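You operate a simulated robot arm through the tools that you are given. There is no shell and no other tool. Be economical: measure what you need, move in short steps, check, and stop when the job is done.

Carry out the task below with a simulated two-armed robot. There is one attempt and no reset: what you move stays moved.

## Task
Take the lid off the grey tin and lay it down on the top of the touch-up bench. Take the orange gauge block and put it on top of the short stack of boards. Put the 20mm black stop plug from the top of the wash stand on top of the red gauge block and the 15mm black stop plug on the cream block. Do these in any order. Set down upright: black stop plug.

The check looks at the end state, three seconds after you hand in, the way a careful person would. Anything else that was tipped, shoved, dropped, spilled or broken makes it a failure. A push-on lid holds only when it is set on centred and level and pressed home; a screw cap is set on level and turned clockwise until tight.

## Robot
Two 7-joint arms with two-finger parallel grippers on one trunk, on a base that drives. Base frame: it is fixed to the floor where the robot stands at the start and does not move with it; the origin is under the middle of the robot, x ahead of it, y to its left, z up; the surface under the hand at the start is at about z = 0.84. Readings come in m, degrees, newtons and seconds.
The left shoulder is at the start at [0.05, 0.177, 1.129], the right one opposite. With the tool pointing down near the work surface each hand reaches from about 0.22 to 0.7 m from the robot's upright axis, wherever it stands, measured 20 degrees to its own side. Places, roughly: black stop plug [3.25, -2, 0.75]; cream block (15x6x3 cm) [3.2, -1.9, 0.8]; orange gauge block [2.25, -2, 0.5]; red gauge block [3.75, -1.75, 0.75]; short stack of boards [-2.75, -2.75, 0.75]. Payload 3.43 kg a hand.
The tool frame of a hand sits at the grasp point between the pads (the TCP): z along the fingers, y along the line on which they close. The tips reach 0.034 m beyond it. The gripper opens to 0.128 m. The fingers are 0.024 m wide and 0.012 m thick; the gripper's body (0.048 by 0.13 m) begins 0.096 m behind the TCP.
Orientation is that of the tool frame in the base frame, as a unit quaternion [x, y, z, w]. With the fingers straight down and closing along the base's y, the tool's x points along the base's -x, its y along +y and its z along -z.

## Interface
- The arms move only by the tool play_rows. It takes "left_increments", "right_increments" or both (then of equal length, played together; a hand with none holds still); each is a list of rows, each a list of 7 numbers: the turn, a rotation vector about the tool's x, y, z in degrees, then the shift along the tool's x, y, z in cm, then the finger opening in cm, from 0 to 12.8. In form: [[wx, wy, wz, dx, dy, dz, hand], ...]. A call has 1 to 20 rows; each row is the pose to reach, as a shift and turn from the pose commanded when the call began, along the tool's axes at that moment. Each row takes 0.2 s and may step no farther than 0.05 m and 8.6 degrees from the row before; otherwise, or with a gripper value out of range, the whole call is refused. Where a pose cannot be reached the arm comes as near as it can. A force on the tool above 40 N (or 10 N above the force at the start of the call, whichever is more), or a blocked arm, ends the call early, and 0.2 s more pass. Each finger travels about 0.108 m/s and halts on what it meets, pressing with about 25 N; the grip force reading is that of the motor and also rises with nothing between the fingers. The clock runs only during rows and for 0.2 s after the last one: add rows that repeat a pose to give the fingers time. The reply holds the time, the measured pose of the TCP, the force on the tool along the base axes, the opening and the grip force, in the units named above and with some noise, with the torque about the TCP (base axes, N m) and any sound that the robot's microphone picked up, and new pictures: "pictures" is both (left out), scene, wrist or none (wrist: the cameras of the hands that moved).
- Cameras (640 x 400 px; columns grow to the right, rows downward): "scene" is now at [0.1724, 0.0198, 1.3229]; the picture's right is [0.12, -0.99, 0.00], its down [-0.36, -0.05, -0.93] and it looks along [0.92, 0.12, -0.36] (base axes); focal length 239 px, centre (320, 200). "left" rides on the left gripper at [0.076, 0.011, -0.16] in its tool frame; the picture's right is [-0.15, 0.99, 0.00], its down [-0.88, -0.13, -0.46] and it looks along [-0.45, -0.07, 0.89] (tool axes); focal length 234 px, centre (320, 200). "right" rides on the right gripper at [0.076, -0.011, -0.16] in its tool frame; the picture's right is [0.15, 0.99, 0.00], its down [-0.88, 0.13, -0.46] and it looks along [-0.45, 0.07, 0.89] (tool axes); focal length 234 px, centre (320, 200).
- raise_lower(by): slides the trunk up (or, below 0, down) by that many m; the arms and the scene camera ride with it, the base frame stays. It gives what a move gives, with no picture.
- drive_base(legs): drives the robot by 1 to 6 legs, each [ahead, turn to the left] in m and degrees, along the robot's own axes; the way and the turn of a leg run together, so that a leg with both is an arc; at most 1.5 m and 180 degrees a leg. The arms and the cameras ride along, it lands a little off, and it stops where it bumps. It gives what a move gives, and a new picture of the scene camera.
- pan_tilt(pan, tilt): turns the head with the scene camera to pan (to the left, within 80 degrees either way) and tilt (down, from -29 to 69), counted from straight ahead of the robot. It gives what a move gives, and a new picture of the scene camera.
- pixel_to_xyz(camera, pixels): there is no depth. For up to 12 entries [column, row, z] of the newest picture of that camera ("zoom" is the newest enlarged one), the place [x, y] in the base frame at which the ray of that pixel passes the height z, good to about 0.002 m, but the place of the scene camera against the robot may be out by one fixed shift of up to 0.025 m in any direction. No time passes.
- enlarge(camera, box): a new picture of the part [left, top, right, bottom] of that camera's present view, enlarged. No time passes.
- job_done(): hands the job in; it is judged then, once.

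Keep the steps short. Do not move on a guess: measure, check each grasp and each placing, and mend mistakes. In all there are 110 turns and 260 pictures (those below and enlarged ones count). Leave the grippers open and the arms clear of the work at the hand-in unless told otherwise, and finish with a single line.

The tools are called by a JSON object that holds its "op" and its "data". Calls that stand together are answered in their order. play_rows: Moves the arms, as the interface text tells. Its arguments: {"type":"object","properties":{"left_increments":{"type":"array","items":{"type":"array","items":{"type":"number"}}},"right_increments":{"type":"array","items":{"type":"array","items":{"type":"number"}}},"pictures":{"type":"string","enum":["both","scene","wrist","none"]}},"required":[]} The other tools are called the same way: raise_lower (by) slides the trunk up or down; drive_base (legs) drives the base; pan_tilt (pan, tilt) turns the head that bears the scene camera; pixel_to_xyz (camera, pixels) gives the place at which the rays of pixels pass given heights; enlarge (camera, box) takes an enlarged picture of a part of a camera's view; job_done () hands the job in.

At the start:

```text
time: 0.0
left_tool_pos: [0.3652, 0.248, 1.2111]
left_tool_rot: [0.0, 1.0, 0.001, 0.0]
left_contact_force: [0.0, -0.3, 0.4]
left_wrist_torque: [-0.01, 0.01, -0.01]
left_grip_width: 0.1281
left_grip_force: 0.0
right_tool_pos: [0.2962, -0.0702, 1.2124]
right_tool_rot: [0.0, 1.0, 0.0, 0.0]
right_contact_force: [0.2, -0.9, 0.4]
right_wrist_torque: [0.02, 0.02, -0.03]
right_grip_width: 0.1281
right_grip_force: 0.1
trunk travel left (down, up): [-0.3, 0.101]
robot x, y, heading: [0.0008, -0.0003, -0.2]
head pan, tilt: [7.1, 21.3]
```

scene: 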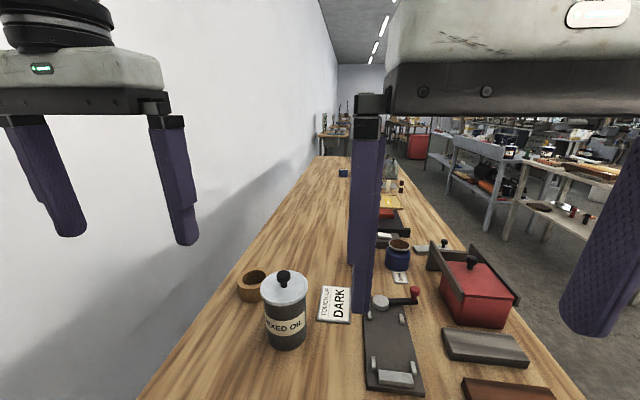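
right: 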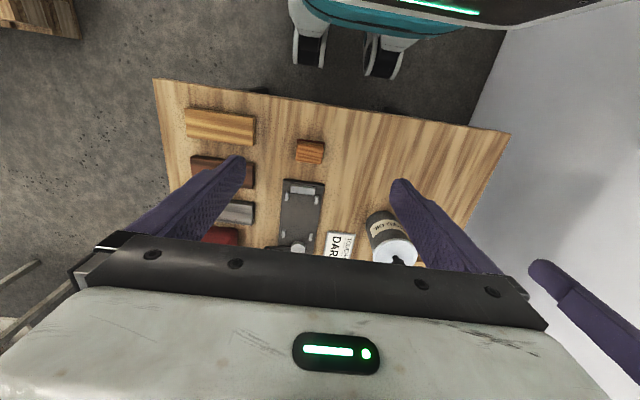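
left: 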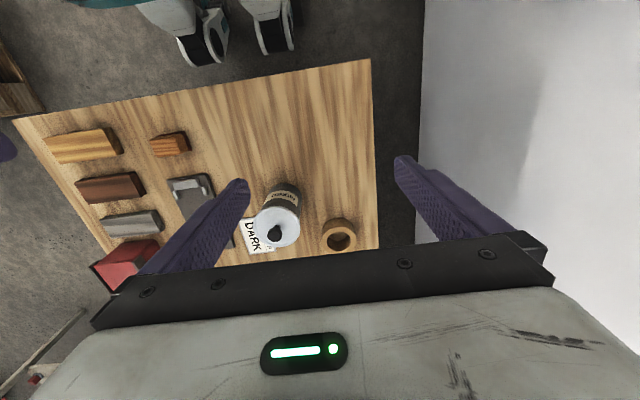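

I see a dark tin with a label and a knobbed lid at about (285,310), next to a sign. I will enlarge these to identify them.

{"op": "enlarge", "data": {"camera": "scene", "box": [220, 250, 380, 350]}}

{"op": "enlarge", "data": {"camera": "scene", "box": [360, 90, 640, 265]}}

{"op": "pan_tilt", "data": {"pan": -60, "tilt": 15}}

```text
4.00 times, centred on (300, 300) of scene
```

zoom: 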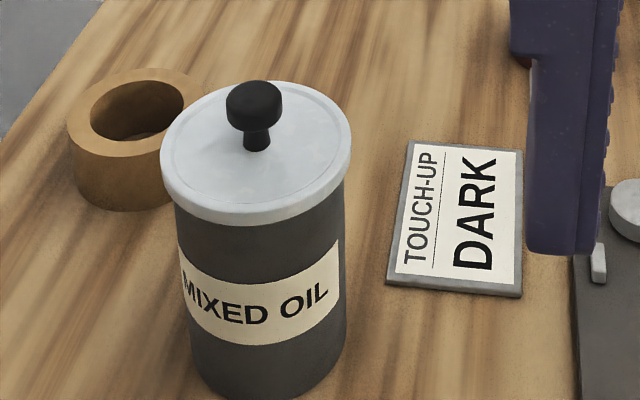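

```text
2.29 times, centred on (500, 178) of scene
```

zoom: 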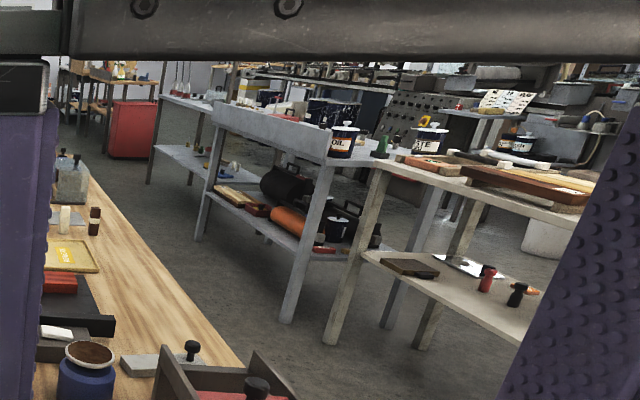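

```text
time: 1.4
left_tool_pos: [0.3645, 0.2464, 1.2112]
left_tool_rot: [0.0, 1.0, 0.0, 0.0]
left_contact_force: [0.5, -0.3, 0.0]
left_wrist_torque: [-0.02, -0.01, -0.01]
left_grip_width: 0.128
left_grip_force: 0.1
right_tool_pos: [0.2967, -0.0699, 1.2127]
right_tool_rot: [0.0, 1.0, 0.0, 0.001]
right_contact_force: [0.8, -0.2, -0.6]
right_wrist_torque: [-0.02, 0.02, 0.03]
right_grip_width: 0.1279
right_grip_force: 0.0
trunk travel left (down, up): [-0.3, 0.101]
robot x, y, heading: [0.0032, 0.0015, -0.2]
head pan, tilt: [-60.0, 15.0]
```

scene: 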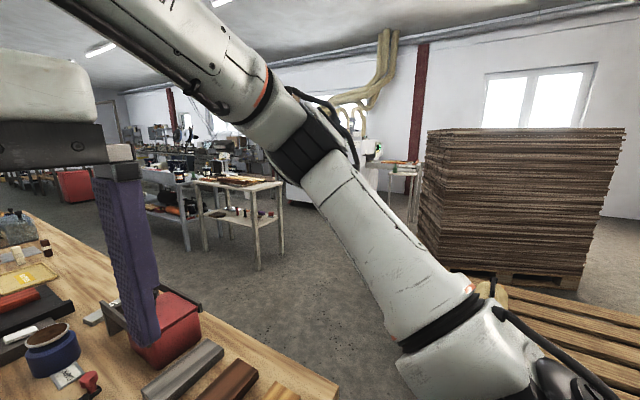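

The tin carries a "MIXED OIL" label. The card beside it reads TOUCH-UP DARK. I'll bring the head back down over the bench and look closely at the lid.

{"op": "pan_tilt", "data": {"pan": 5, "tilt": 50}}

{"op": "enlarge", "data": {"camera": "left", "box": [220, 160, 380, 260]}}

{"op": "pixel_to_xyz", "data": {"camera": "left", "pixels": [[274, 232, 1.0], [274, 232, 0.98], [277, 226, 0.96], [285, 185, 0.84], [340, 245, 0.84], [254, 236, 0.84], [380, 250, 0.84], [372, 60, 0.84], [14, 120, 0.84]]}}

```text
time: 2.7
left_tool_pos: [0.3651, 0.2479, 1.2091]
left_tool_rot: [0.0, 1.0, -0.001, 0.001]
left_contact_force: [-0.7, 0.1, 0.4]
left_wrist_torque: [0.01, -0.01, -0.01]
left_grip_width: 0.1281
left_grip_force: 0.1
right_tool_pos: [0.2964, -0.0705, 1.2143]
right_tool_rot: [-0.001, 1.0, 0.001, 0.001]
right_contact_force: [1.1, -0.6, 0.1]
right_wrist_torque: [0.01, 0.03, 0.01]
right_grip_width: 0.1279
right_grip_force: 0.0
trunk travel left (down, up): [-0.3, 0.101]
robot x, y, heading: [0.0003, -0.0003, 0.3]
head pan, tilt: [5.0, 50.0]
```

scene: 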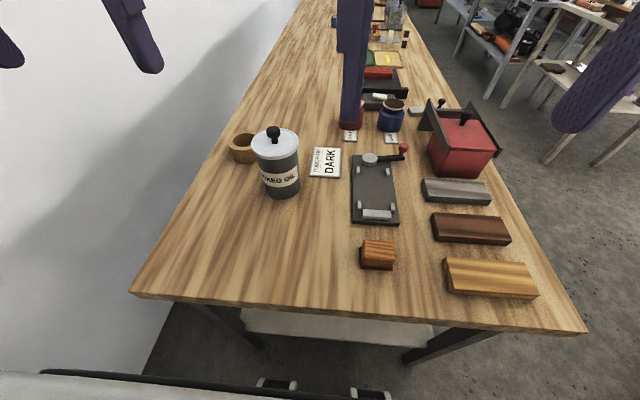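

```text
4.00 times, centred on (300, 210) of left
```

zoom: 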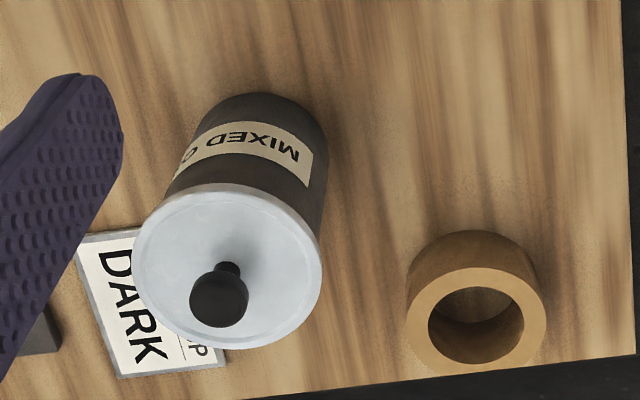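

```text
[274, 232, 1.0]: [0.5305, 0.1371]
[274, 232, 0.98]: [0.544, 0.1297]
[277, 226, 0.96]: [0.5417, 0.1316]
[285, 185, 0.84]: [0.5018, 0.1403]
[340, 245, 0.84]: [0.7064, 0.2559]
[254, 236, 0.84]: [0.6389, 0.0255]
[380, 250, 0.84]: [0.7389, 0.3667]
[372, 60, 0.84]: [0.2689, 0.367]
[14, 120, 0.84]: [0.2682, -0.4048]
```

The lid is about 9.5 cm wide near (0.54, 0.13), with a black knob. I'll move the left hand over it at the present height for a second view.

{"op": "play_rows", "data": {"left_increments": [[0, 0, 0, -4, -2.6, 0, 12.8], [0, 0, 0, -8, -5.2, 0, 12.8], [0, 0, 0, -12, -8, 0, 12.8], [0, 0, 0, -15, -10.5, 0, 8], [0, 0, 0, -17.5, -11.8, 0, 6]], "pictures": "wrist"}}

{"op": "enlarge", "data": {"camera": "left", "box": [240, 200, 400, 300]}}

```text
time: 3.9
left_tool_pos: [0.4635, 0.2021, 1.1748]
left_tool_rot: [0.001, 1.0, 0.0, 0.001]
left_contact_force: [0.0, 0.2, 0.8]
left_wrist_torque: [0.0, -0.02, -0.01]
left_grip_width: 0.0597
left_grip_force: 0.0
left hand out of reach, approached as far as the arm can: row 2, 3, 4, 5
right_tool_pos: [0.2959, -0.0704, 1.2124]
right_tool_rot: [0.001, 1.0, 0.001, 0.0]
right_contact_force: [-0.1, 0.0, 0.2]
right_wrist_torque: [0.03, -0.01, 0.05]
right_grip_width: 0.128
right_grip_force: 0.1
trunk travel left (down, up): [-0.3, 0.101]
robot x, y, heading: [0.0029, 0.0006, -0.1]
head pan, tilt: [5.0, 50.0]
```

left: 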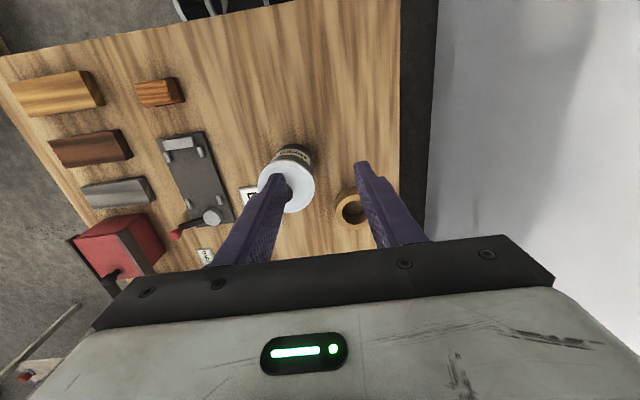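

```text
4.00 times, centred on (320, 250) of left
```

zoom: 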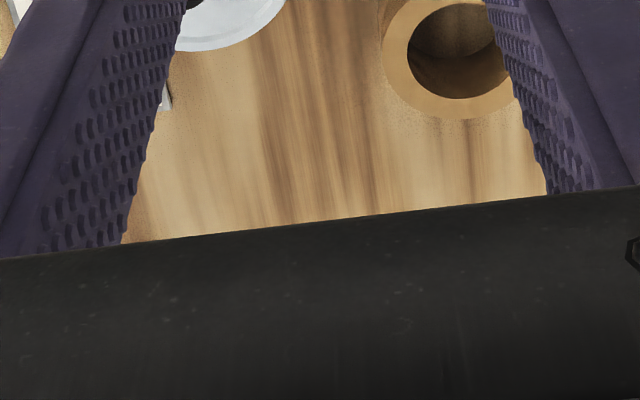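

The arm can't reach that far at this height. I'll lower the hand straight down 6 cm, which should allow more reach.

{"op": "play_rows", "data": {"left_increments": [[0, 0, 0, 0, 0, 3, 6], [0, 0, 0, 0, 0, 6, 6]], "pictures": "wrist"}}

```text
time: 4.5
left_tool_pos: [0.4654, 0.2021, 1.116]
left_tool_rot: [0.0, 1.0, 0.0, 0.0]
left_contact_force: [-0.2, -0.4, 0.1]
left_wrist_torque: [0.03, 0.05, 0.01]
left_grip_width: 0.0599
left_grip_force: 0.0
right_tool_pos: [0.2975, -0.0701, 1.2126]
right_tool_rot: [0.001, 1.0, 0.001, -0.001]
right_contact_force: [0.0, -0.3, 0.1]
right_wrist_torque: [0.0, 0.0, -0.06]
right_grip_width: 0.1278
right_grip_force: 0.1
trunk travel left (down, up): [-0.3, 0.101]
robot x, y, heading: [-0.0025, 0.0028, -0.0]
head pan, tilt: [5.0, 50.0]
```

left: 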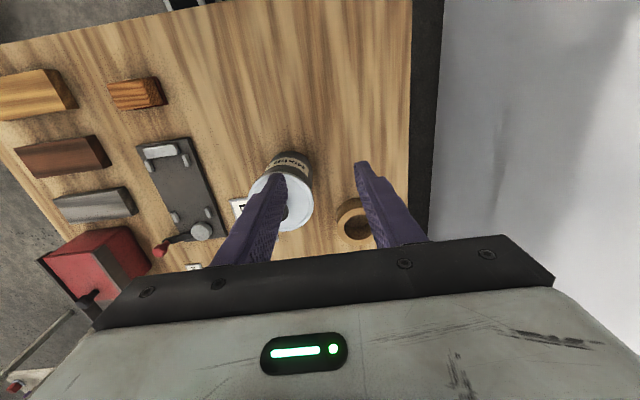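

The shift was accurate. I'll move toward the lid at this height: 4 cm ahead and 7 cm to the right.

{"op": "play_rows", "data": {"left_increments": [[0, 0, 0, 0, -3.5, 0, 6], [0, 0, 0, 0, -7, 0, 6], [0, 0, 0, -2, -7, 0, 6], [0, 0, 0, -4, -7, 0, 6]], "pictures": "wrist"}}

{"op": "enlarge", "data": {"camera": "left", "box": [240, 140, 400, 240]}}

```text
time: 5.5
left_tool_pos: [0.4627, 0.1696, 1.1162]
left_tool_rot: [-0.001, 1.0, 0.0, 0.0]
left_contact_force: [0.3, 0.5, 0.4]
left_wrist_torque: [-0.03, 0.01, 0.02]
left_grip_width: 0.0602
left_grip_force: 0.1
left hand out of reach, approached as far as the arm can: row 1, 2, 3, 4
right_tool_pos: [0.2973, -0.0695, 1.2139]
right_tool_rot: [0.0, 1.0, 0.0, 0.0]
right_contact_force: [-0.4, 0.7, -0.6]
right_wrist_torque: [0.0, 0.03, 0.01]
right_grip_width: 0.128
right_grip_force: 0.0
trunk travel left (down, up): [-0.3, 0.101]
robot x, y, heading: [0.001, 0.0001, 0.0]
head pan, tilt: [5.0, 50.0]
```

left: 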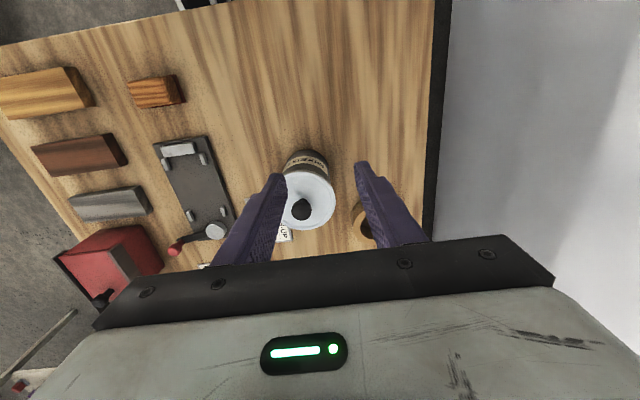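

```text
4.00 times, centred on (320, 190) of left
```

zoom: 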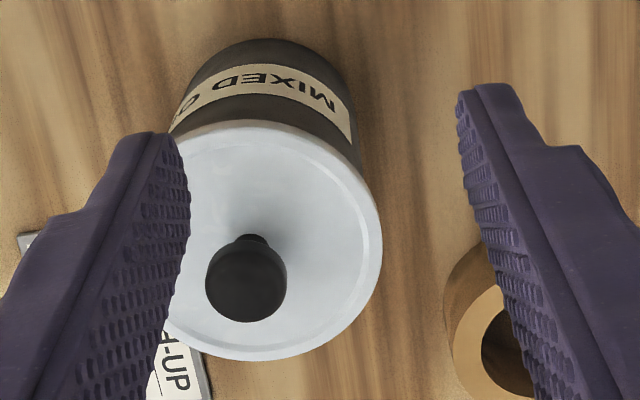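

The reach is limited at this height. Raising the trunk 0.1 m puts the hand lower relative to the shoulder and extends the reach. I'll raise it, then bring the hand down.

{"op": "raise_lower", "data": {"by": 0.1}}

{"op": "play_rows", "data": {"left_increments": [[0, 0, 0, 0, 0, 4, 6], [0, 0, 0, 0, 0, 8, 6], [0, 0, 0, 0, 0, 11, 6], [0, 0, 0, 0, 0, 13, 6]], "pictures": "wrist"}}

{"op": "enlarge", "data": {"camera": "left", "box": [240, 140, 400, 240]}}

```text
time: 6.9
left_tool_pos: [0.4616, 0.1697, 1.2174]
left_tool_rot: [-0.001, 1.0, 0.0, 0.0]
left_contact_force: [0.3, 0.6, -0.1]
left_wrist_torque: [0.01, -0.05, -0.01]
left_grip_width: 0.0598
left_grip_force: 0.1
right_tool_pos: [0.2966, -0.0701, 1.3132]
right_tool_rot: [0.001, 1.0, 0.001, 0.001]
right_contact_force: [0.2, 0.4, -0.4]
right_wrist_torque: [0.0, 0.01, -0.01]
right_grip_width: 0.128
right_grip_force: 0.1
trunk travel left (down, up): [-0.4, 0.001]
robot x, y, heading: [-0.0012, -0.0046, -0.1]
head pan, tilt: [5.0, 50.0]
```

```text
time: 7.9
left_tool_pos: [0.4607, 0.1704, 1.0871]
left_tool_rot: [-0.001, 1.0, -0.001, 0.0]
left_contact_force: [-0.6, 1.3, 0.2]
left_wrist_torque: [0.0, -0.01, 0.03]
left_grip_width: 0.06
left_grip_force: 0.1
right_tool_pos: [0.2971, -0.0711, 1.3133]
right_tool_rot: [0.0, 1.0, 0.001, 0.0]
right_contact_force: [0.3, -0.3, -0.4]
right_wrist_torque: [0.03, 0.0, 0.01]
right_grip_width: 0.128
right_grip_force: 0.0
trunk travel left (down, up): [-0.4, 0.001]
robot x, y, heading: [-0.0004, 0.0003, -0.2]
head pan, tilt: [5.0, 50.0]
```

left: 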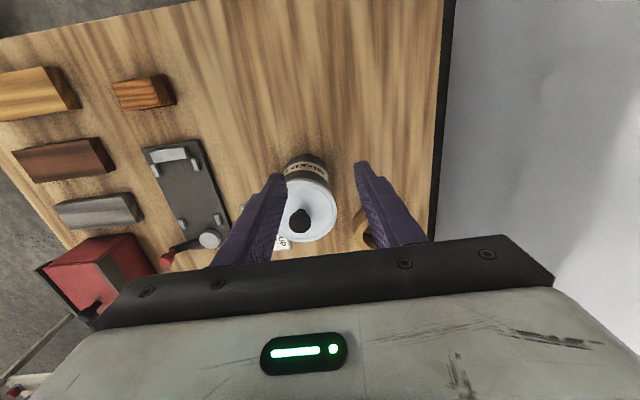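

```text
4.00 times, centred on (320, 190) of left
```

zoom: 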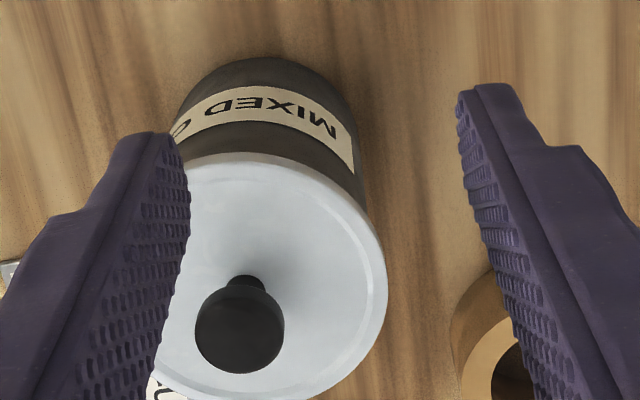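

I'll triangulate the knob top, now near (300,223), and the lid centre from the present picture.

{"op": "pixel_to_xyz", "data": {"camera": "left", "pixels": [[300, 222.5, 1.02], [300, 222.5, 1.0], [300, 222.5, 0.98], [300, 222.5, 0.96], [308, 210, 0.98], [308, 210, 0.96]]}}

{"op": "pixel_to_xyz", "data": {"camera": "scene", "pixels": [[273, 131, 1.02], [273, 131, 1.0], [273, 131, 0.98], [275, 143, 0.98], [275, 143, 0.96]]}}

```text
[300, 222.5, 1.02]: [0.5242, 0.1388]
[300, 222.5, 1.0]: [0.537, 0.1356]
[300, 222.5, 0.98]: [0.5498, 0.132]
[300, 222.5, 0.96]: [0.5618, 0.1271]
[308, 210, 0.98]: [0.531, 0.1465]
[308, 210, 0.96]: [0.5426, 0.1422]
```

```text
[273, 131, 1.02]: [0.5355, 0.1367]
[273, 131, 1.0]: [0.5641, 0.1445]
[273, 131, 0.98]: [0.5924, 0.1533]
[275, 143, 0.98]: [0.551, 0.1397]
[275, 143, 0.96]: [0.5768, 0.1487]
```

Knob top is at about z=0.995 and lid top at about z=0.965, with the axis near (0.54, 0.134). I'll move over it with the tips above the knob.

{"op": "play_rows", "data": {"left_increments": [[0, 0, 0, 0, -3.6, 0, 6], [0, 0, 0, -4, -3.6, 1, 6], [0, 0, 0, -7.9, -3.6, 2, 6]], "pictures": "wrist"}}

{"op": "enlarge", "data": {"camera": "left", "box": [240, 140, 400, 240]}}

{"op": "enlarge", "data": {"camera": "scene", "box": [200, 80, 360, 180]}}

```text
time: 8.7
left_tool_pos: [0.5012, 0.1719, 1.0715]
left_tool_rot: [-0.001, 1.0, -0.001, 0.001]
left_contact_force: [0.1, -0.1, 0.0]
left_wrist_torque: [0.02, 0.05, -0.01]
left_grip_width: 0.0599
left_grip_force: 0.0
left hand out of reach, approached as far as the arm can: row 1, 2, 3
right_tool_pos: [0.2983, -0.0707, 1.313]
right_tool_rot: [0.001, 1.0, 0.001, 0.0]
right_contact_force: [0.3, 0.3, 0.5]
right_wrist_torque: [-0.01, 0.01, 0.0]
right_grip_width: 0.1282
right_grip_force: 0.1
trunk travel left (down, up): [-0.4, 0.001]
robot x, y, heading: [0.002, 0.0027, -0.2]
head pan, tilt: [5.0, 50.0]
```

left: 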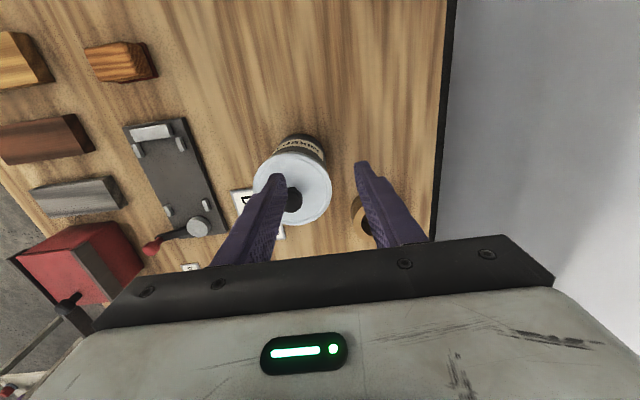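

```text
4.00 times, centred on (320, 190) of left
```

zoom: 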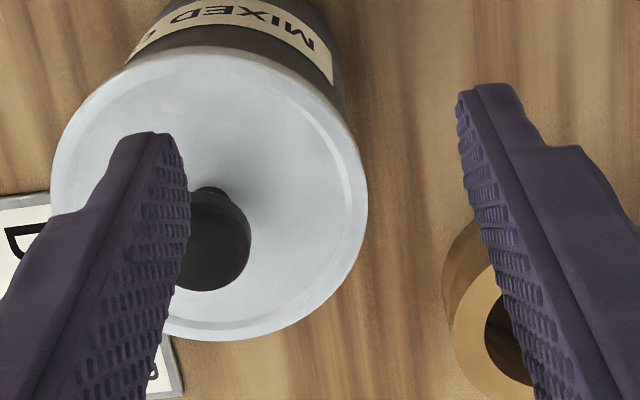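

```text
4.00 times, centred on (280, 130) of scene
```

zoom: 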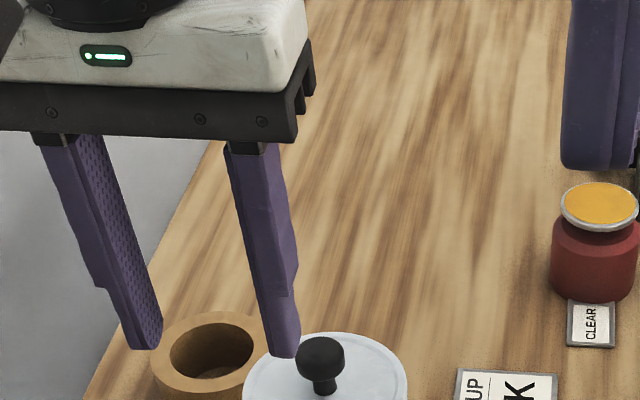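

The left arm reaches better on its own side, so I'll pull the hand back and up, then turn the base right about 15° to put the tin at the left arm's good bearing.

{"op": "play_rows", "data": {"left_increments": [[0, 0, 0, 4, 0, -2, 6], [0, 0, 0, 8, 0, -4, 6], [0, 0, 0, 10, 0, -5, 6]], "pictures": "none"}}

{"op": "drive_base", "data": {"legs": [[0, -15]]}}

```text
time: 9.5
left_tool_pos: [0.4019, 0.172, 1.1224]
left_tool_rot: [-0.002, 1.0, -0.001, 0.0]
left_contact_force: [0.6, 0.0, 0.2]
left_wrist_torque: [0.04, -0.02, 0.01]
left_grip_width: 0.0601
left_grip_force: 0.0
right_tool_pos: [0.2962, -0.0703, 1.3121]
right_tool_rot: [0.001, 1.0, 0.001, 0.0]
right_contact_force: [-0.4, 0.2, 0.4]
right_wrist_torque: [0.01, 0.02, -0.04]
right_grip_width: 0.1282
right_grip_force: 0.0
trunk travel left (down, up): [-0.4, 0.001]
robot x, y, heading: [-0.0012, -0.0046, -0.0]
head pan, tilt: [5.0, 50.0]
```

```text
time: 10.8
left_tool_pos: [0.4325, 0.061, 1.1237]
left_tool_rot: [0.131, 0.991, 0.0, 0.0]
left_contact_force: [-0.2, -0.4, -0.2]
left_wrist_torque: [0.04, 0.04, -0.04]
left_grip_width: 0.0598
left_grip_force: 0.1
right_tool_pos: [0.2678, -0.1457, 1.3129]
right_tool_rot: [0.133, 0.991, 0.0, 0.0]
right_contact_force: [0.2, -0.6, 0.1]
right_wrist_torque: [-0.02, -0.01, 0.01]
right_grip_width: 0.1278
right_grip_force: 0.0
trunk travel left (down, up): [-0.4, 0.001]
robot x, y, heading: [-0.0028, 0.0007, -15.0]
head pan, tilt: [5.0, 50.0]
```

scene: 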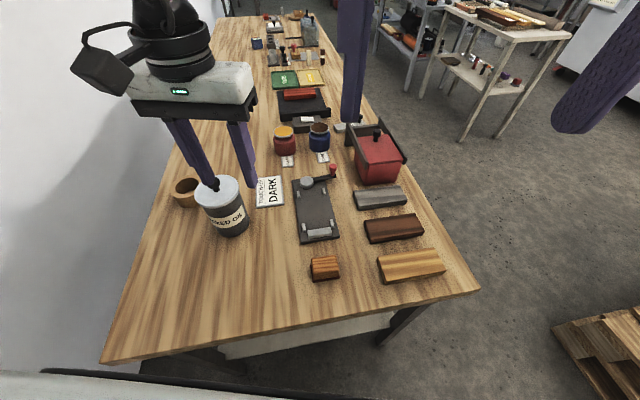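

The tool frame is now turned −15°. To reach (0.54, 0.134), I need 8.5 cm ahead and 9.8 cm left. I'll move above the knob with tips at about 1.04.

{"op": "play_rows", "data": {"left_increments": [[0, 0, 0, -1, 4, 1, 6], [0, 0, 0, -2, 8, 2, 6], [0, 0, 0, -4, 9.8, 4, 6], [0, 0, 0, -6.5, 9.8, 5, 6], [0, 0, 0, -8.5, 9.8, 5.5, 6]], "pictures": "wrist"}}

{"op": "enlarge", "data": {"camera": "left", "box": [240, 140, 400, 240]}}

```text
time: 12.0
left_tool_pos: [0.5422, 0.1352, 1.0677]
left_tool_rot: [0.131, 0.991, 0.001, 0.0]
left_contact_force: [-0.1, 0.8, -0.8]
left_wrist_torque: [0.0, -0.02, -0.01]
left_grip_width: 0.06
left_grip_force: 0.1
right_tool_pos: [0.2695, -0.1455, 1.3134]
right_tool_rot: [0.133, 0.991, 0.001, 0.0]
right_contact_force: [0.6, 0.0, -0.2]
right_wrist_torque: [-0.01, 0.02, 0.0]
right_grip_width: 0.128
right_grip_force: 0.0
trunk travel left (down, up): [-0.4, 0.001]
robot x, y, heading: [-0.0014, 0.0004, -15.2]
head pan, tilt: [5.0, 50.0]
```

left: 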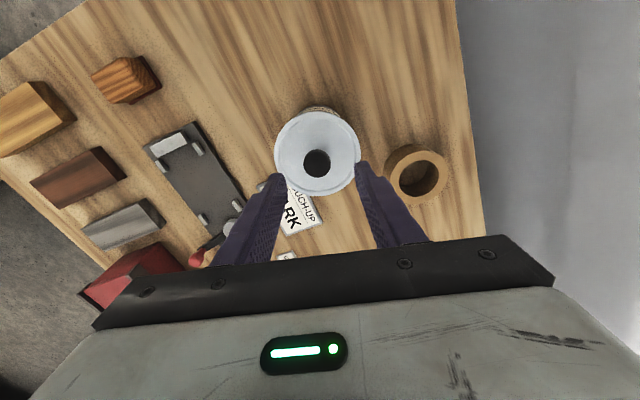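

```text
4.00 times, centred on (320, 190) of left
```

zoom: 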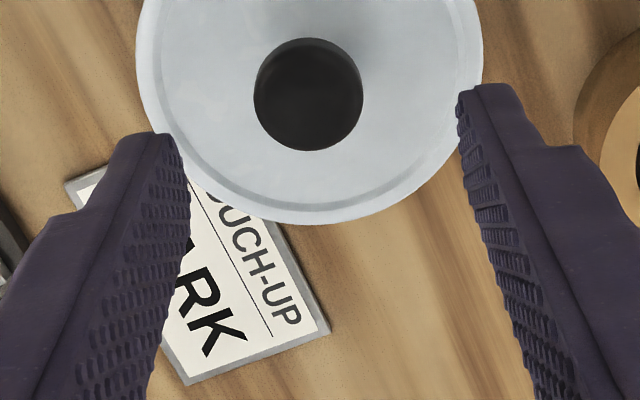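

The knob top is at (317,163). I'll get where this ray passes the candidate heights.

{"op": "pixel_to_xyz", "data": {"camera": "left", "pixels": [[317, 163.5, 1.0], [317, 163.5, 0.99], [317, 163.5, 0.98], [317.5, 157, 0.965], [317.5, 157, 0.955]]}}

```text
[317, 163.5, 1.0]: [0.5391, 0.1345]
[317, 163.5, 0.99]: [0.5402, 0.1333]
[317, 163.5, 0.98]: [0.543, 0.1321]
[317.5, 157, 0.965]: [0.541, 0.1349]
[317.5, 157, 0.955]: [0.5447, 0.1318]
```

The knob is centred under the hand at (0.540, 0.134). Next I descend 6 cm, putting the tips just above the lid surface, and close gently.

{"op": "play_rows", "data": {"left_increments": [[0, 0, 0, 0, 0, 3, 6], [0, 0, 0, 0, 0, 5, 6], [0, 0, 0, 0, 0, 5.9, 6], [0, 0, 0, 0, 0, 5.9, 4]], "pictures": "wrist"}}

{"op": "enlarge", "data": {"camera": "scene", "box": [150, 140, 310, 240]}}

```text
time: 13.0
left_tool_pos: [0.5418, 0.135, 1.0103]
left_tool_rot: [0.131, 0.991, 0.0, 0.002]
left_contact_force: [-0.9, 1.1, 9.3]
left_wrist_torque: [0.15, -0.03, 0.02]
left_grip_width: 0.042
left_grip_force: 1.9
right_tool_pos: [0.2679, -0.1448, 1.3134]
right_tool_rot: [0.132, 0.991, 0.001, 0.0]
right_contact_force: [0.5, 0.0, -0.2]
right_wrist_torque: [0.0, 0.01, 0.04]
right_grip_width: 0.1282
right_grip_force: 0.0
trunk travel left (down, up): [-0.4, 0.001]
robot x, y, heading: [-0.0014, 0.0019, -15.1]
head pan, tilt: [5.0, 50.0]
```

left: 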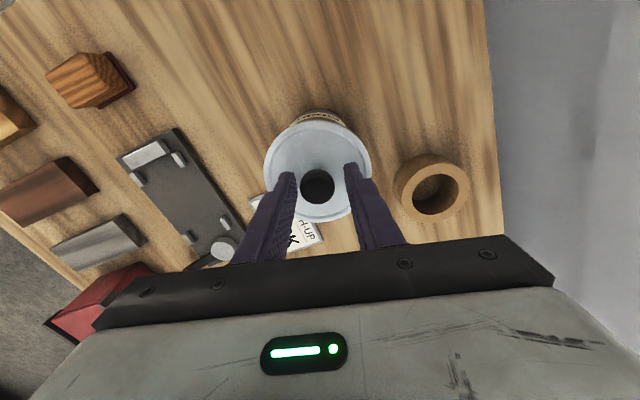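

```text
4.00 times, centred on (230, 190) of scene
```

zoom: 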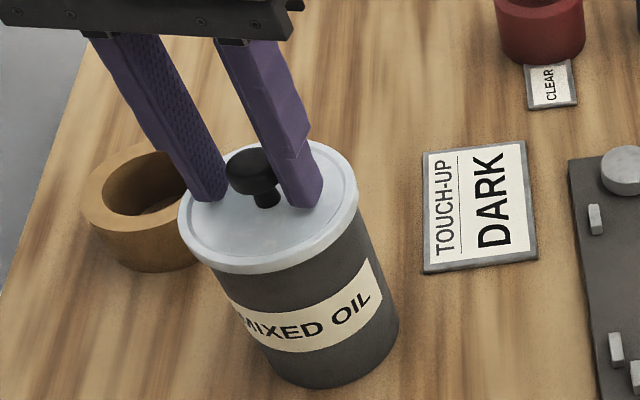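

The tips touch the lid (9 N), so its top is at about 0.975. I'll raise 3 mm, close on the knob and check.

{"op": "play_rows", "data": {"left_increments": [[0, 0, 0, 0, 0, -0.4, 4.2], [0, 0, 0, 0, 0, -0.4, 2], [0, 0, 0, 0, 0, -0.4, 1], [0, 0, 0, 0, 0, -0.4, 1]], "pictures": "none"}}

```text
time: 14.0
left_tool_pos: [0.5405, 0.1347, 1.0131]
left_tool_rot: [0.13, 0.991, 0.0, 0.0]
left_contact_force: [-0.4, -0.2, -2.7]
left_wrist_torque: [-0.01, -0.02, 0.03]
left_grip_width: 0.026
left_grip_force: 24.8
right_tool_pos: [0.2692, -0.146, 1.313]
right_tool_rot: [0.133, 0.991, 0.0, 0.001]
right_contact_force: [-0.2, 0.4, -0.2]
right_wrist_torque: [0.03, -0.02, -0.01]
right_grip_width: 0.1281
right_grip_force: 0.0
trunk travel left (down, up): [-0.4, 0.001]
robot x, y, heading: [-0.0002, 0.003, -15.2]
head pan, tilt: [5.0, 50.0]
```

The knob is gripped (26 mm wide). I'll lift 1 cm slowly and read the force.

{"op": "play_rows", "data": {"left_increments": [[0, 0, 0, 0, 0, -0.3, 1], [0, 0, 0, 0, 0, -0.6, 1], [0, 0, 0, 0, 0, -1.0, 1]], "pictures": "scene"}}

{"op": "enlarge", "data": {"camera": "scene", "box": [150, 140, 310, 240]}}

```text
time: 14.8
left_tool_pos: [0.5417, 0.1363, 1.0221]
left_tool_rot: [0.13, 0.991, 0.0, -0.001]
left_contact_force: [0.7, 0.2, -3.0]
left_wrist_torque: [0.03, 0.01, 0.01]
left_grip_width: 0.0256
left_grip_force: 24.8
right_tool_pos: [0.2693, -0.1437, 1.3126]
right_tool_rot: [0.132, 0.991, 0.001, 0.0]
right_contact_force: [0.9, 0.6, 1.1]
right_wrist_torque: [-0.01, 0.0, 0.0]
right_grip_width: 0.1281
right_grip_force: 0.1
trunk travel left (down, up): [-0.4, 0.001]
robot x, y, heading: [-0.0041, 0.003, -15.2]
head pan, tilt: [5.0, 50.0]
```

scene: 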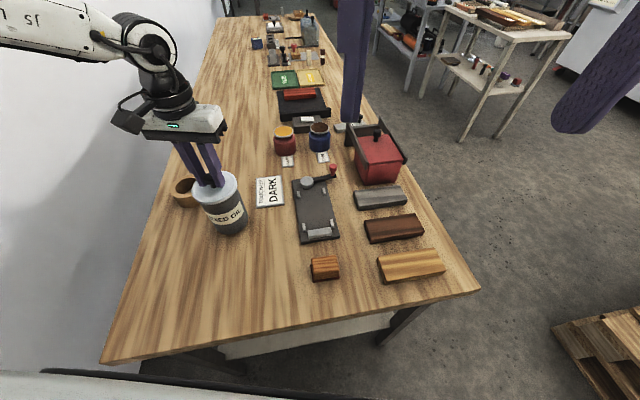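

```text
4.00 times, centred on (230, 190) of scene
```

zoom: 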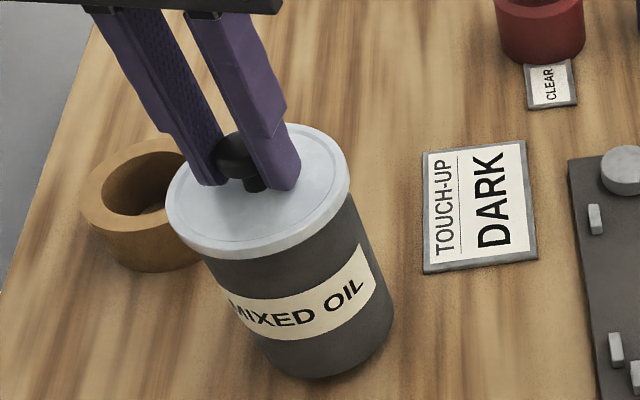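

The whole tin rose with the lid: its bottom edge moved from row 387 to 377 in the zoom. The lid is a push-on fit, so I'll set the tin back down and then bring in the right hand to hold its body. First I lower it 1 cm, then start turning the right hand forward.

{"op": "play_rows", "data": {"left_increments": [[0, 0, 0, 0, 0, 0.4, 1], [0, 0, 0, 0, 0, 0.8, 1], [0, 0, 0, 0, 0, 1.0, 1]], "pictures": "none"}}

{"op": "play_rows", "data": {"right_increments": [[-1.5, -6.76, -2.88, 1, 0.5, 3, 12.8], [-3, -13.5, -5.75, 2, 1, 6, 12.8], [-4.5, -20.3, -8.6, 3, 2, 9, 12.8], [-6, -27, -11.5, 4, 3, 12, 12.8], [-7.5, -33.8, -14.4, 4, 4, 15, 12.8], [-9, -40.6, -17.25, 4, 5, 18, 12.8], [-10.5, -47.3, -20.1, 4, 6, 20, 12.8], [-12, -54.1, -23, 4, 7, 22, 12.8]], "pictures": "both"}}

```text
time: 15.6
left_tool_pos: [0.5411, 0.1341, 1.0122]
left_tool_rot: [0.13, 0.991, -0.001, 0.001]
left_contact_force: [0.1, 1.1, -3.4]
left_wrist_torque: [0.01, 0.0, 0.03]
left_grip_width: 0.0261
left_grip_force: 24.9
right_tool_pos: [0.2688, -0.1464, 1.3133]
right_tool_rot: [0.132, 0.991, 0.002, 0.0]
right_contact_force: [-0.5, 0.1, -0.8]
right_wrist_torque: [-0.02, 0.0, 0.01]
right_grip_width: 0.1281
right_grip_force: 0.0
trunk travel left (down, up): [-0.4, 0.001]
robot x, y, heading: [0.002, -0.0021, -15.4]
head pan, tilt: [5.0, 50.0]
```

```text
time: 16.5
left_tool_pos: [0.5404, 0.1345, 1.0117]
left_tool_rot: [0.131, 0.991, -0.001, 0.001]
left_contact_force: [0.3, 0.8, -3.8]
left_wrist_torque: [0.0, 0.02, -0.01]
left_grip_width: 0.026
left_grip_force: 24.5
right_tool_pos: [0.2406, -0.1094, 1.2106]
right_tool_rot: [0.044, 0.976, 0.025, 0.213]
right_contact_force: [-4.2, -4.1, 27.7]
right_wrist_torque: [0.55, 3.64, 0.74]
right_grip_width: 0.1277
right_grip_force: 0.0
trunk travel left (down, up): [-0.4, 0.001]
robot x, y, heading: [-0.0008, -0.002, -14.9]
head pan, tilt: [5.0, 50.0]
stopped in row 4 (right hand): the force on the tool passed its limit at 153 N (the readings are from after the stop); the commanded pose is now the measured one
```

scene: 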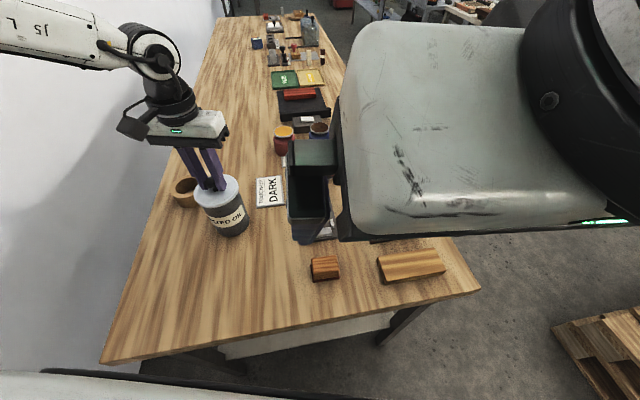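
right: 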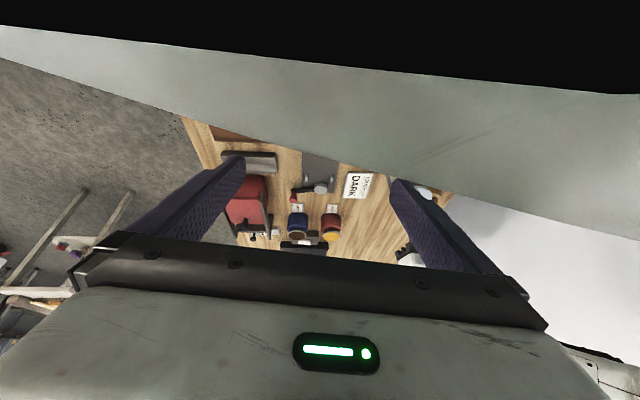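

The right hand touched the robot's own body at z≈1.2, so I need to go forward first, clear of the trunk. I'll move 10 cm ahead, then tilt while moving down and left. The left hand lowers 1 mm at the end to make sure the tin is seated.

{"op": "play_rows", "data": {"right_increments": [[0, 0, 0, -3, 0.25, 1.4, 12.8], [0, 0, 0, -6, 0.5, 2.8, 12.8], [0, 0, 0, -9.06, 0.75, 4.18, 12.8], [0, -7.5, 0, -7.66, 3.3, 6.75, 12.8], [0, -15, 0, -6.3, 5.8, 9.3, 12.8], [0, -22.5, 0, -4.9, 8.4, 11.9, 12.8], [0, -30, 0, -3.45, 10.9, 14.5, 12.8]], "left_increments": [[0, 0, 0, 0, 0, 0, 1], [0, 0, 0, 0, 0, 0, 1], [0, 0, 0, 0, 0, 0, 1], [0, 0, 0, 0, 0, 0, 1], [0, 0, 0, 0, 0, 0, 1], [0, 0, 0, 0, 0, 0, 1], [0, 0, 0, 0, 0, 0.1, 1]], "pictures": "both"}}

```text
time: 16.8
left_tool_pos: [0.5421, 0.135, 1.0124]
left_tool_rot: [0.131, 0.991, -0.001, -0.001]
left_contact_force: [0.3, -0.2, -2.6]
left_wrist_torque: [0.0, 0.0, 0.02]
left_grip_width: 0.0259
left_grip_force: 24.9
right_tool_pos: [0.2502, -0.1093, 1.2116]
right_tool_rot: [0.042, 0.976, 0.027, 0.212]
right_contact_force: [-0.2, 0.1, 0.5]
right_wrist_torque: [0.0, -0.04, 0.02]
right_grip_width: 0.128
right_grip_force: 0.0
trunk travel left (down, up): [-0.4, 0.001]
robot x, y, heading: [0.0036, 0.0037, -15.0]
head pan, tilt: [5.0, 50.0]
stopped in row 1 (right hand): the force on the tool passed its limit at 49 N (the readings are from after the stop); the commanded pose is now the measured one
```

scene: 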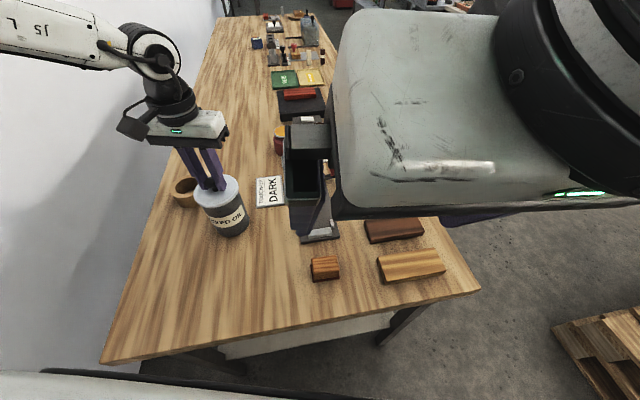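
right: 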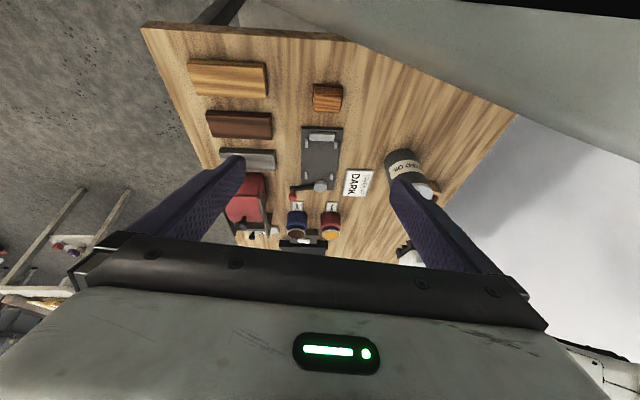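
left: 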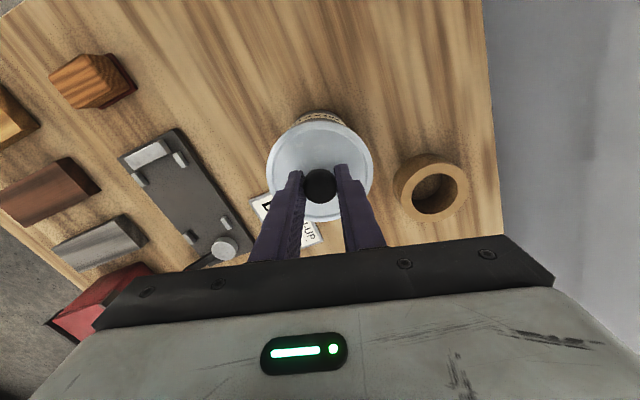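

The contact is released (force ~0). I'll carry on with the same plan.

{"op": "play_rows", "data": {"right_increments": [[0, 0, 0, -2.7, 0.25, 1.2, 12.8], [0, 0, 0, -5.5, 0.5, 2.5, 12.8], [0, 0, 0, -8.1, 0.75, 3.8, 12.8], [0, -7.5, 0, -6.8, 3.3, 6.35, 12.8], [0, -15, 0, -5.4, 5.8, 8.9, 12.8], [0, -22.5, 0, -4.0, 8.4, 11.5, 12.8], [0, -30, 0, -2.6, 10.9, 14.1, 12.8]], "pictures": "both"}}

```text
time: 18.6
left_tool_pos: [0.5405, 0.135, 1.0111]
left_tool_rot: [0.131, 0.991, 0.0, -0.001]
left_contact_force: [-0.6, 0.2, -2.7]
left_wrist_torque: [-0.03, 0.0, 0.03]
left_grip_width: 0.026
left_grip_force: 25.3
right_tool_pos: [0.3755, -0.0279, 1.1171]
right_tool_rot: [0.118, 0.878, 0.008, 0.464]
right_contact_force: [-0.5, -0.3, -0.2]
right_wrist_torque: [-0.02, -0.02, -0.03]
right_grip_width: 0.1281
right_grip_force: 0.0
trunk travel left (down, up): [-0.4, 0.001]
robot x, y, heading: [0.0038, -0.0002, -15.1]
head pan, tilt: [5.0, 50.0]
stopped in row 7 (right hand): the arm was blocked; the commanded pose is now the measured one
```

scene: 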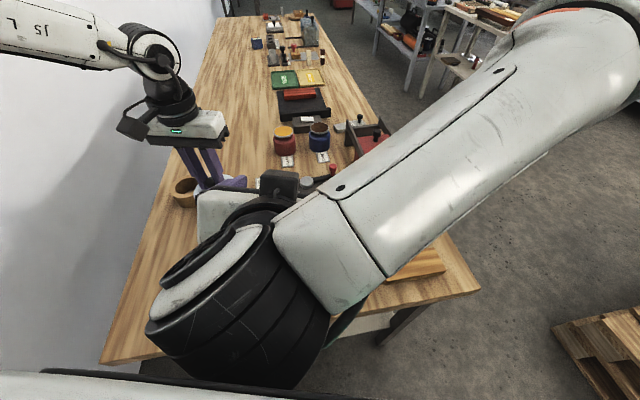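
right: 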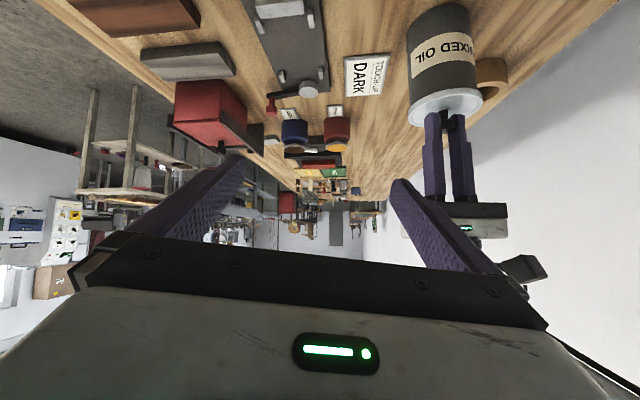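

The right hand points forward and down at 55°. I'll yaw it 30° left to follow the arm's natural reach, while moving to a pre-grasp point 14 cm short of the tin.

{"op": "play_rows", "data": {"right_increments": [[-6.1, 0.9, -4.3, 1.5, 1.5, 1.7, 12.8], [-12.2, 1.9, -8.6, 3.6, 3.6, 3.9, 12.8], [-18.3, 2.8, -12.8, 5.9, 5.8, 6.4, 12.8], [-24.4, 3.7, -17.1, 8.4, 8.3, 9, 12.8], [-24.4, 3.7, -17.1, 10.9, 10.8, 11.7, 12.8]], "pictures": "both"}}

```text
time: 19.8
left_tool_pos: [0.542, 0.1352, 1.0119]
left_tool_rot: [0.132, 0.991, 0.0, 0.0]
left_contact_force: [-0.1, -0.8, -3.8]
left_wrist_torque: [0.0, 0.0, 0.0]
left_grip_width: 0.0257
left_grip_force: 24.8
right_tool_pos: [0.4338, 0.0931, 0.9753]
right_tool_rot: [-0.116, 0.878, 0.129, 0.446]
right_contact_force: [-0.4, 0.3, 0.1]
right_wrist_torque: [-0.02, 0.02, 0.01]
right_grip_width: 0.128
right_grip_force: 0.0
trunk travel left (down, up): [-0.4, 0.001]
robot x, y, heading: [0.0017, 0.0043, -15.0]
head pan, tilt: [5.0, 50.0]
```

scene: 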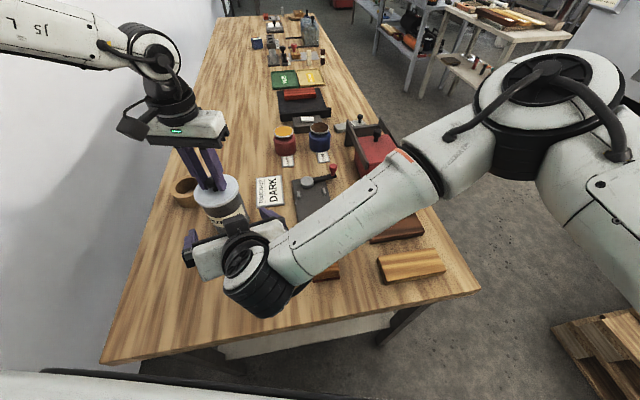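
right: 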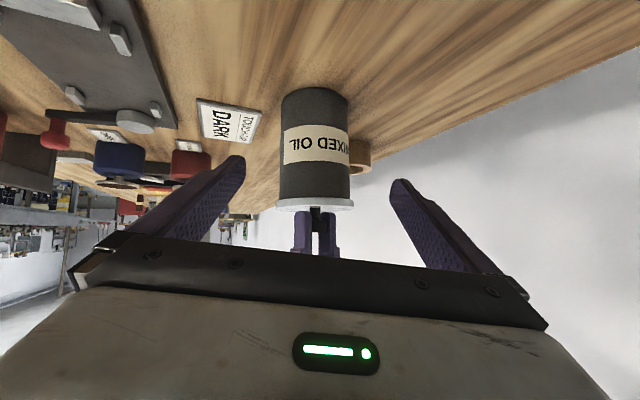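

The tin is centred between the right fingers. I'll advance 14 cm along the tool axis with the gripper open.

{"op": "play_rows", "data": {"right_increments": [[0, 0, 0, 0, -0.2, 4, 12.8], [0, 0, 0, 0, -0.4, 8, 12.8], [0, 0, 0, 0, -0.4, 11, 12.8], [0, 0, 0, 0, -0.4, 13.5, 12.8]], "pictures": "wrist"}}

```text
time: 20.8
left_tool_pos: [0.5409, 0.1349, 1.0133]
left_tool_rot: [0.131, 0.991, 0.0, 0.0]
left_contact_force: [1.0, -0.2, -2.6]
left_wrist_torque: [0.01, -0.02, -0.01]
left_grip_width: 0.0259
left_grip_force: 24.7
right_tool_pos: [0.5445, 0.1257, 0.9001]
right_tool_rot: [-0.109, 0.878, 0.125, 0.449]
right_contact_force: [-0.1, 0.3, -0.4]
right_wrist_torque: [-0.02, 0.0, -0.02]
right_grip_width: 0.1278
right_grip_force: 0.1
trunk travel left (down, up): [-0.4, 0.001]
robot x, y, heading: [0.0004, 0.0005, -14.8]
head pan, tilt: [5.0, 50.0]
```

right: 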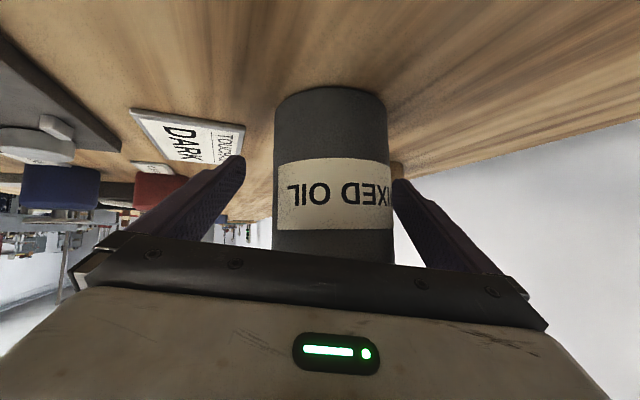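

The tin is about 0.8 cm toward tool +y. I'll shift by that much and close on the body.

{"op": "play_rows", "data": {"right_increments": [[0, 0, 0, 0, 0.8, 0, 12.0], [0, 0, 0, 0, 0.8, 0, 10.5], [0, 0, 0, 0, 0.8, 0, 9.4], [0, 0, 0, 0, 0.8, 0, 8.6], [0, 0, 0, 0, 0.8, 0, 7.5], [0, 0, 0, 0, 0.8, 0, 6.5]], "pictures": "wrist"}}

```text
time: 22.2
left_tool_pos: [0.5408, 0.1325, 1.0147]
left_tool_rot: [0.133, 0.991, -0.002, 0.003]
left_contact_force: [5.8, -17.5, 3.0]
left_wrist_torque: [-0.43, -0.44, -0.02]
left_grip_width: 0.0256
left_grip_force: 25.4
right_tool_pos: [0.5443, 0.125, 0.8992]
right_tool_rot: [-0.105, 0.879, 0.123, 0.448]
right_contact_force: [-1.7, 21.0, 11.9]
right_wrist_torque: [-0.93, -0.26, -0.11]
right_grip_width: 0.0944
right_grip_force: 25.0
trunk travel left (down, up): [-0.4, 0.001]
robot x, y, heading: [0.0009, -0.0006, -15.1]
head pan, tilt: [5.0, 50.0]
heard: snap
```

right: 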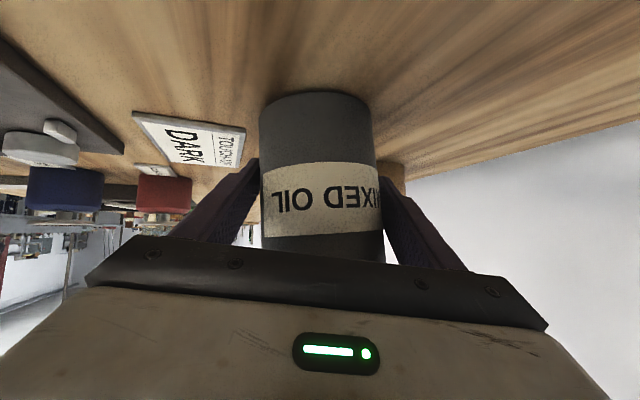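

I heard a snap: the lid has likely popped loose as the tin was gripped. The right hand holds the body (9.4 cm). I'll raise the left hand 4 cm.

{"op": "play_rows", "data": {"left_increments": [[0, 0, 0, 0, 0, -0.5, 1], [0, 0, 0, 0, 0, -1.5, 1], [0, 0, 0, 0, 0, -3, 1], [0, 0, 0, 0, 0, -4.5, 1]], "pictures": "both"}}

```text
time: 23.2
left_tool_pos: [0.5401, 0.1344, 1.0592]
left_tool_rot: [0.132, 0.991, 0.0, 0.0]
left_contact_force: [0.7, -0.5, 0.2]
left_wrist_torque: [0.01, -0.02, 0.0]
left_grip_width: 0.0261
left_grip_force: 25.1
right_tool_pos: [0.5452, 0.121, 0.8956]
right_tool_rot: [-0.102, 0.88, 0.118, 0.449]
right_contact_force: [0.7, -2.9, 6.7]
right_wrist_torque: [-0.44, -0.26, 0.0]
right_grip_width: 0.087
right_grip_force: 25.0
trunk travel left (down, up): [-0.4, 0.001]
robot x, y, heading: [-0.0022, 0.0049, -15.2]
head pan, tilt: [5.0, 50.0]
```

scene: 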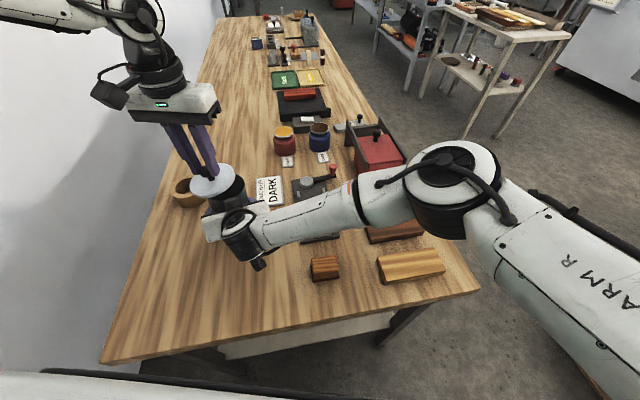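
left: 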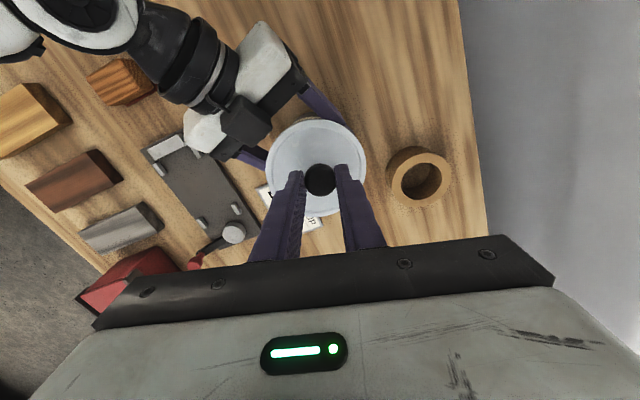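

The lid is off in the left hand. I'll check that the tin still stands straight before I release it.

{"op": "enlarge", "data": {"camera": "scene", "box": [150, 150, 310, 250]}}

{"op": "enlarge", "data": {"camera": "right", "box": [160, 0, 480, 200]}}

```text
4.00 times, centred on (230, 200) of scene
```

zoom: 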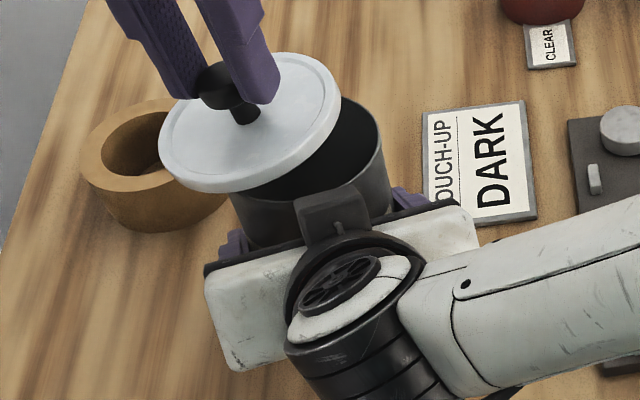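

```text
2.00 times, centred on (320, 100) of right
```

zoom: 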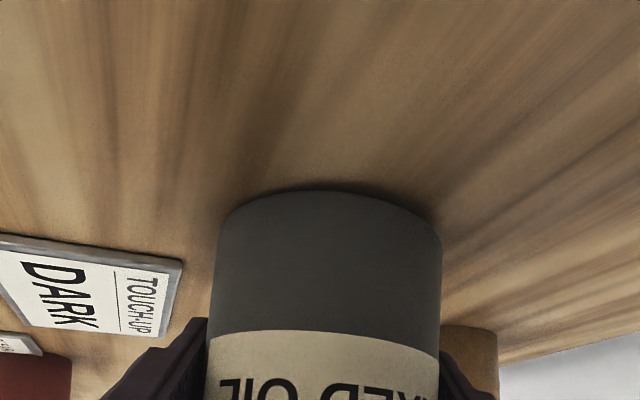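

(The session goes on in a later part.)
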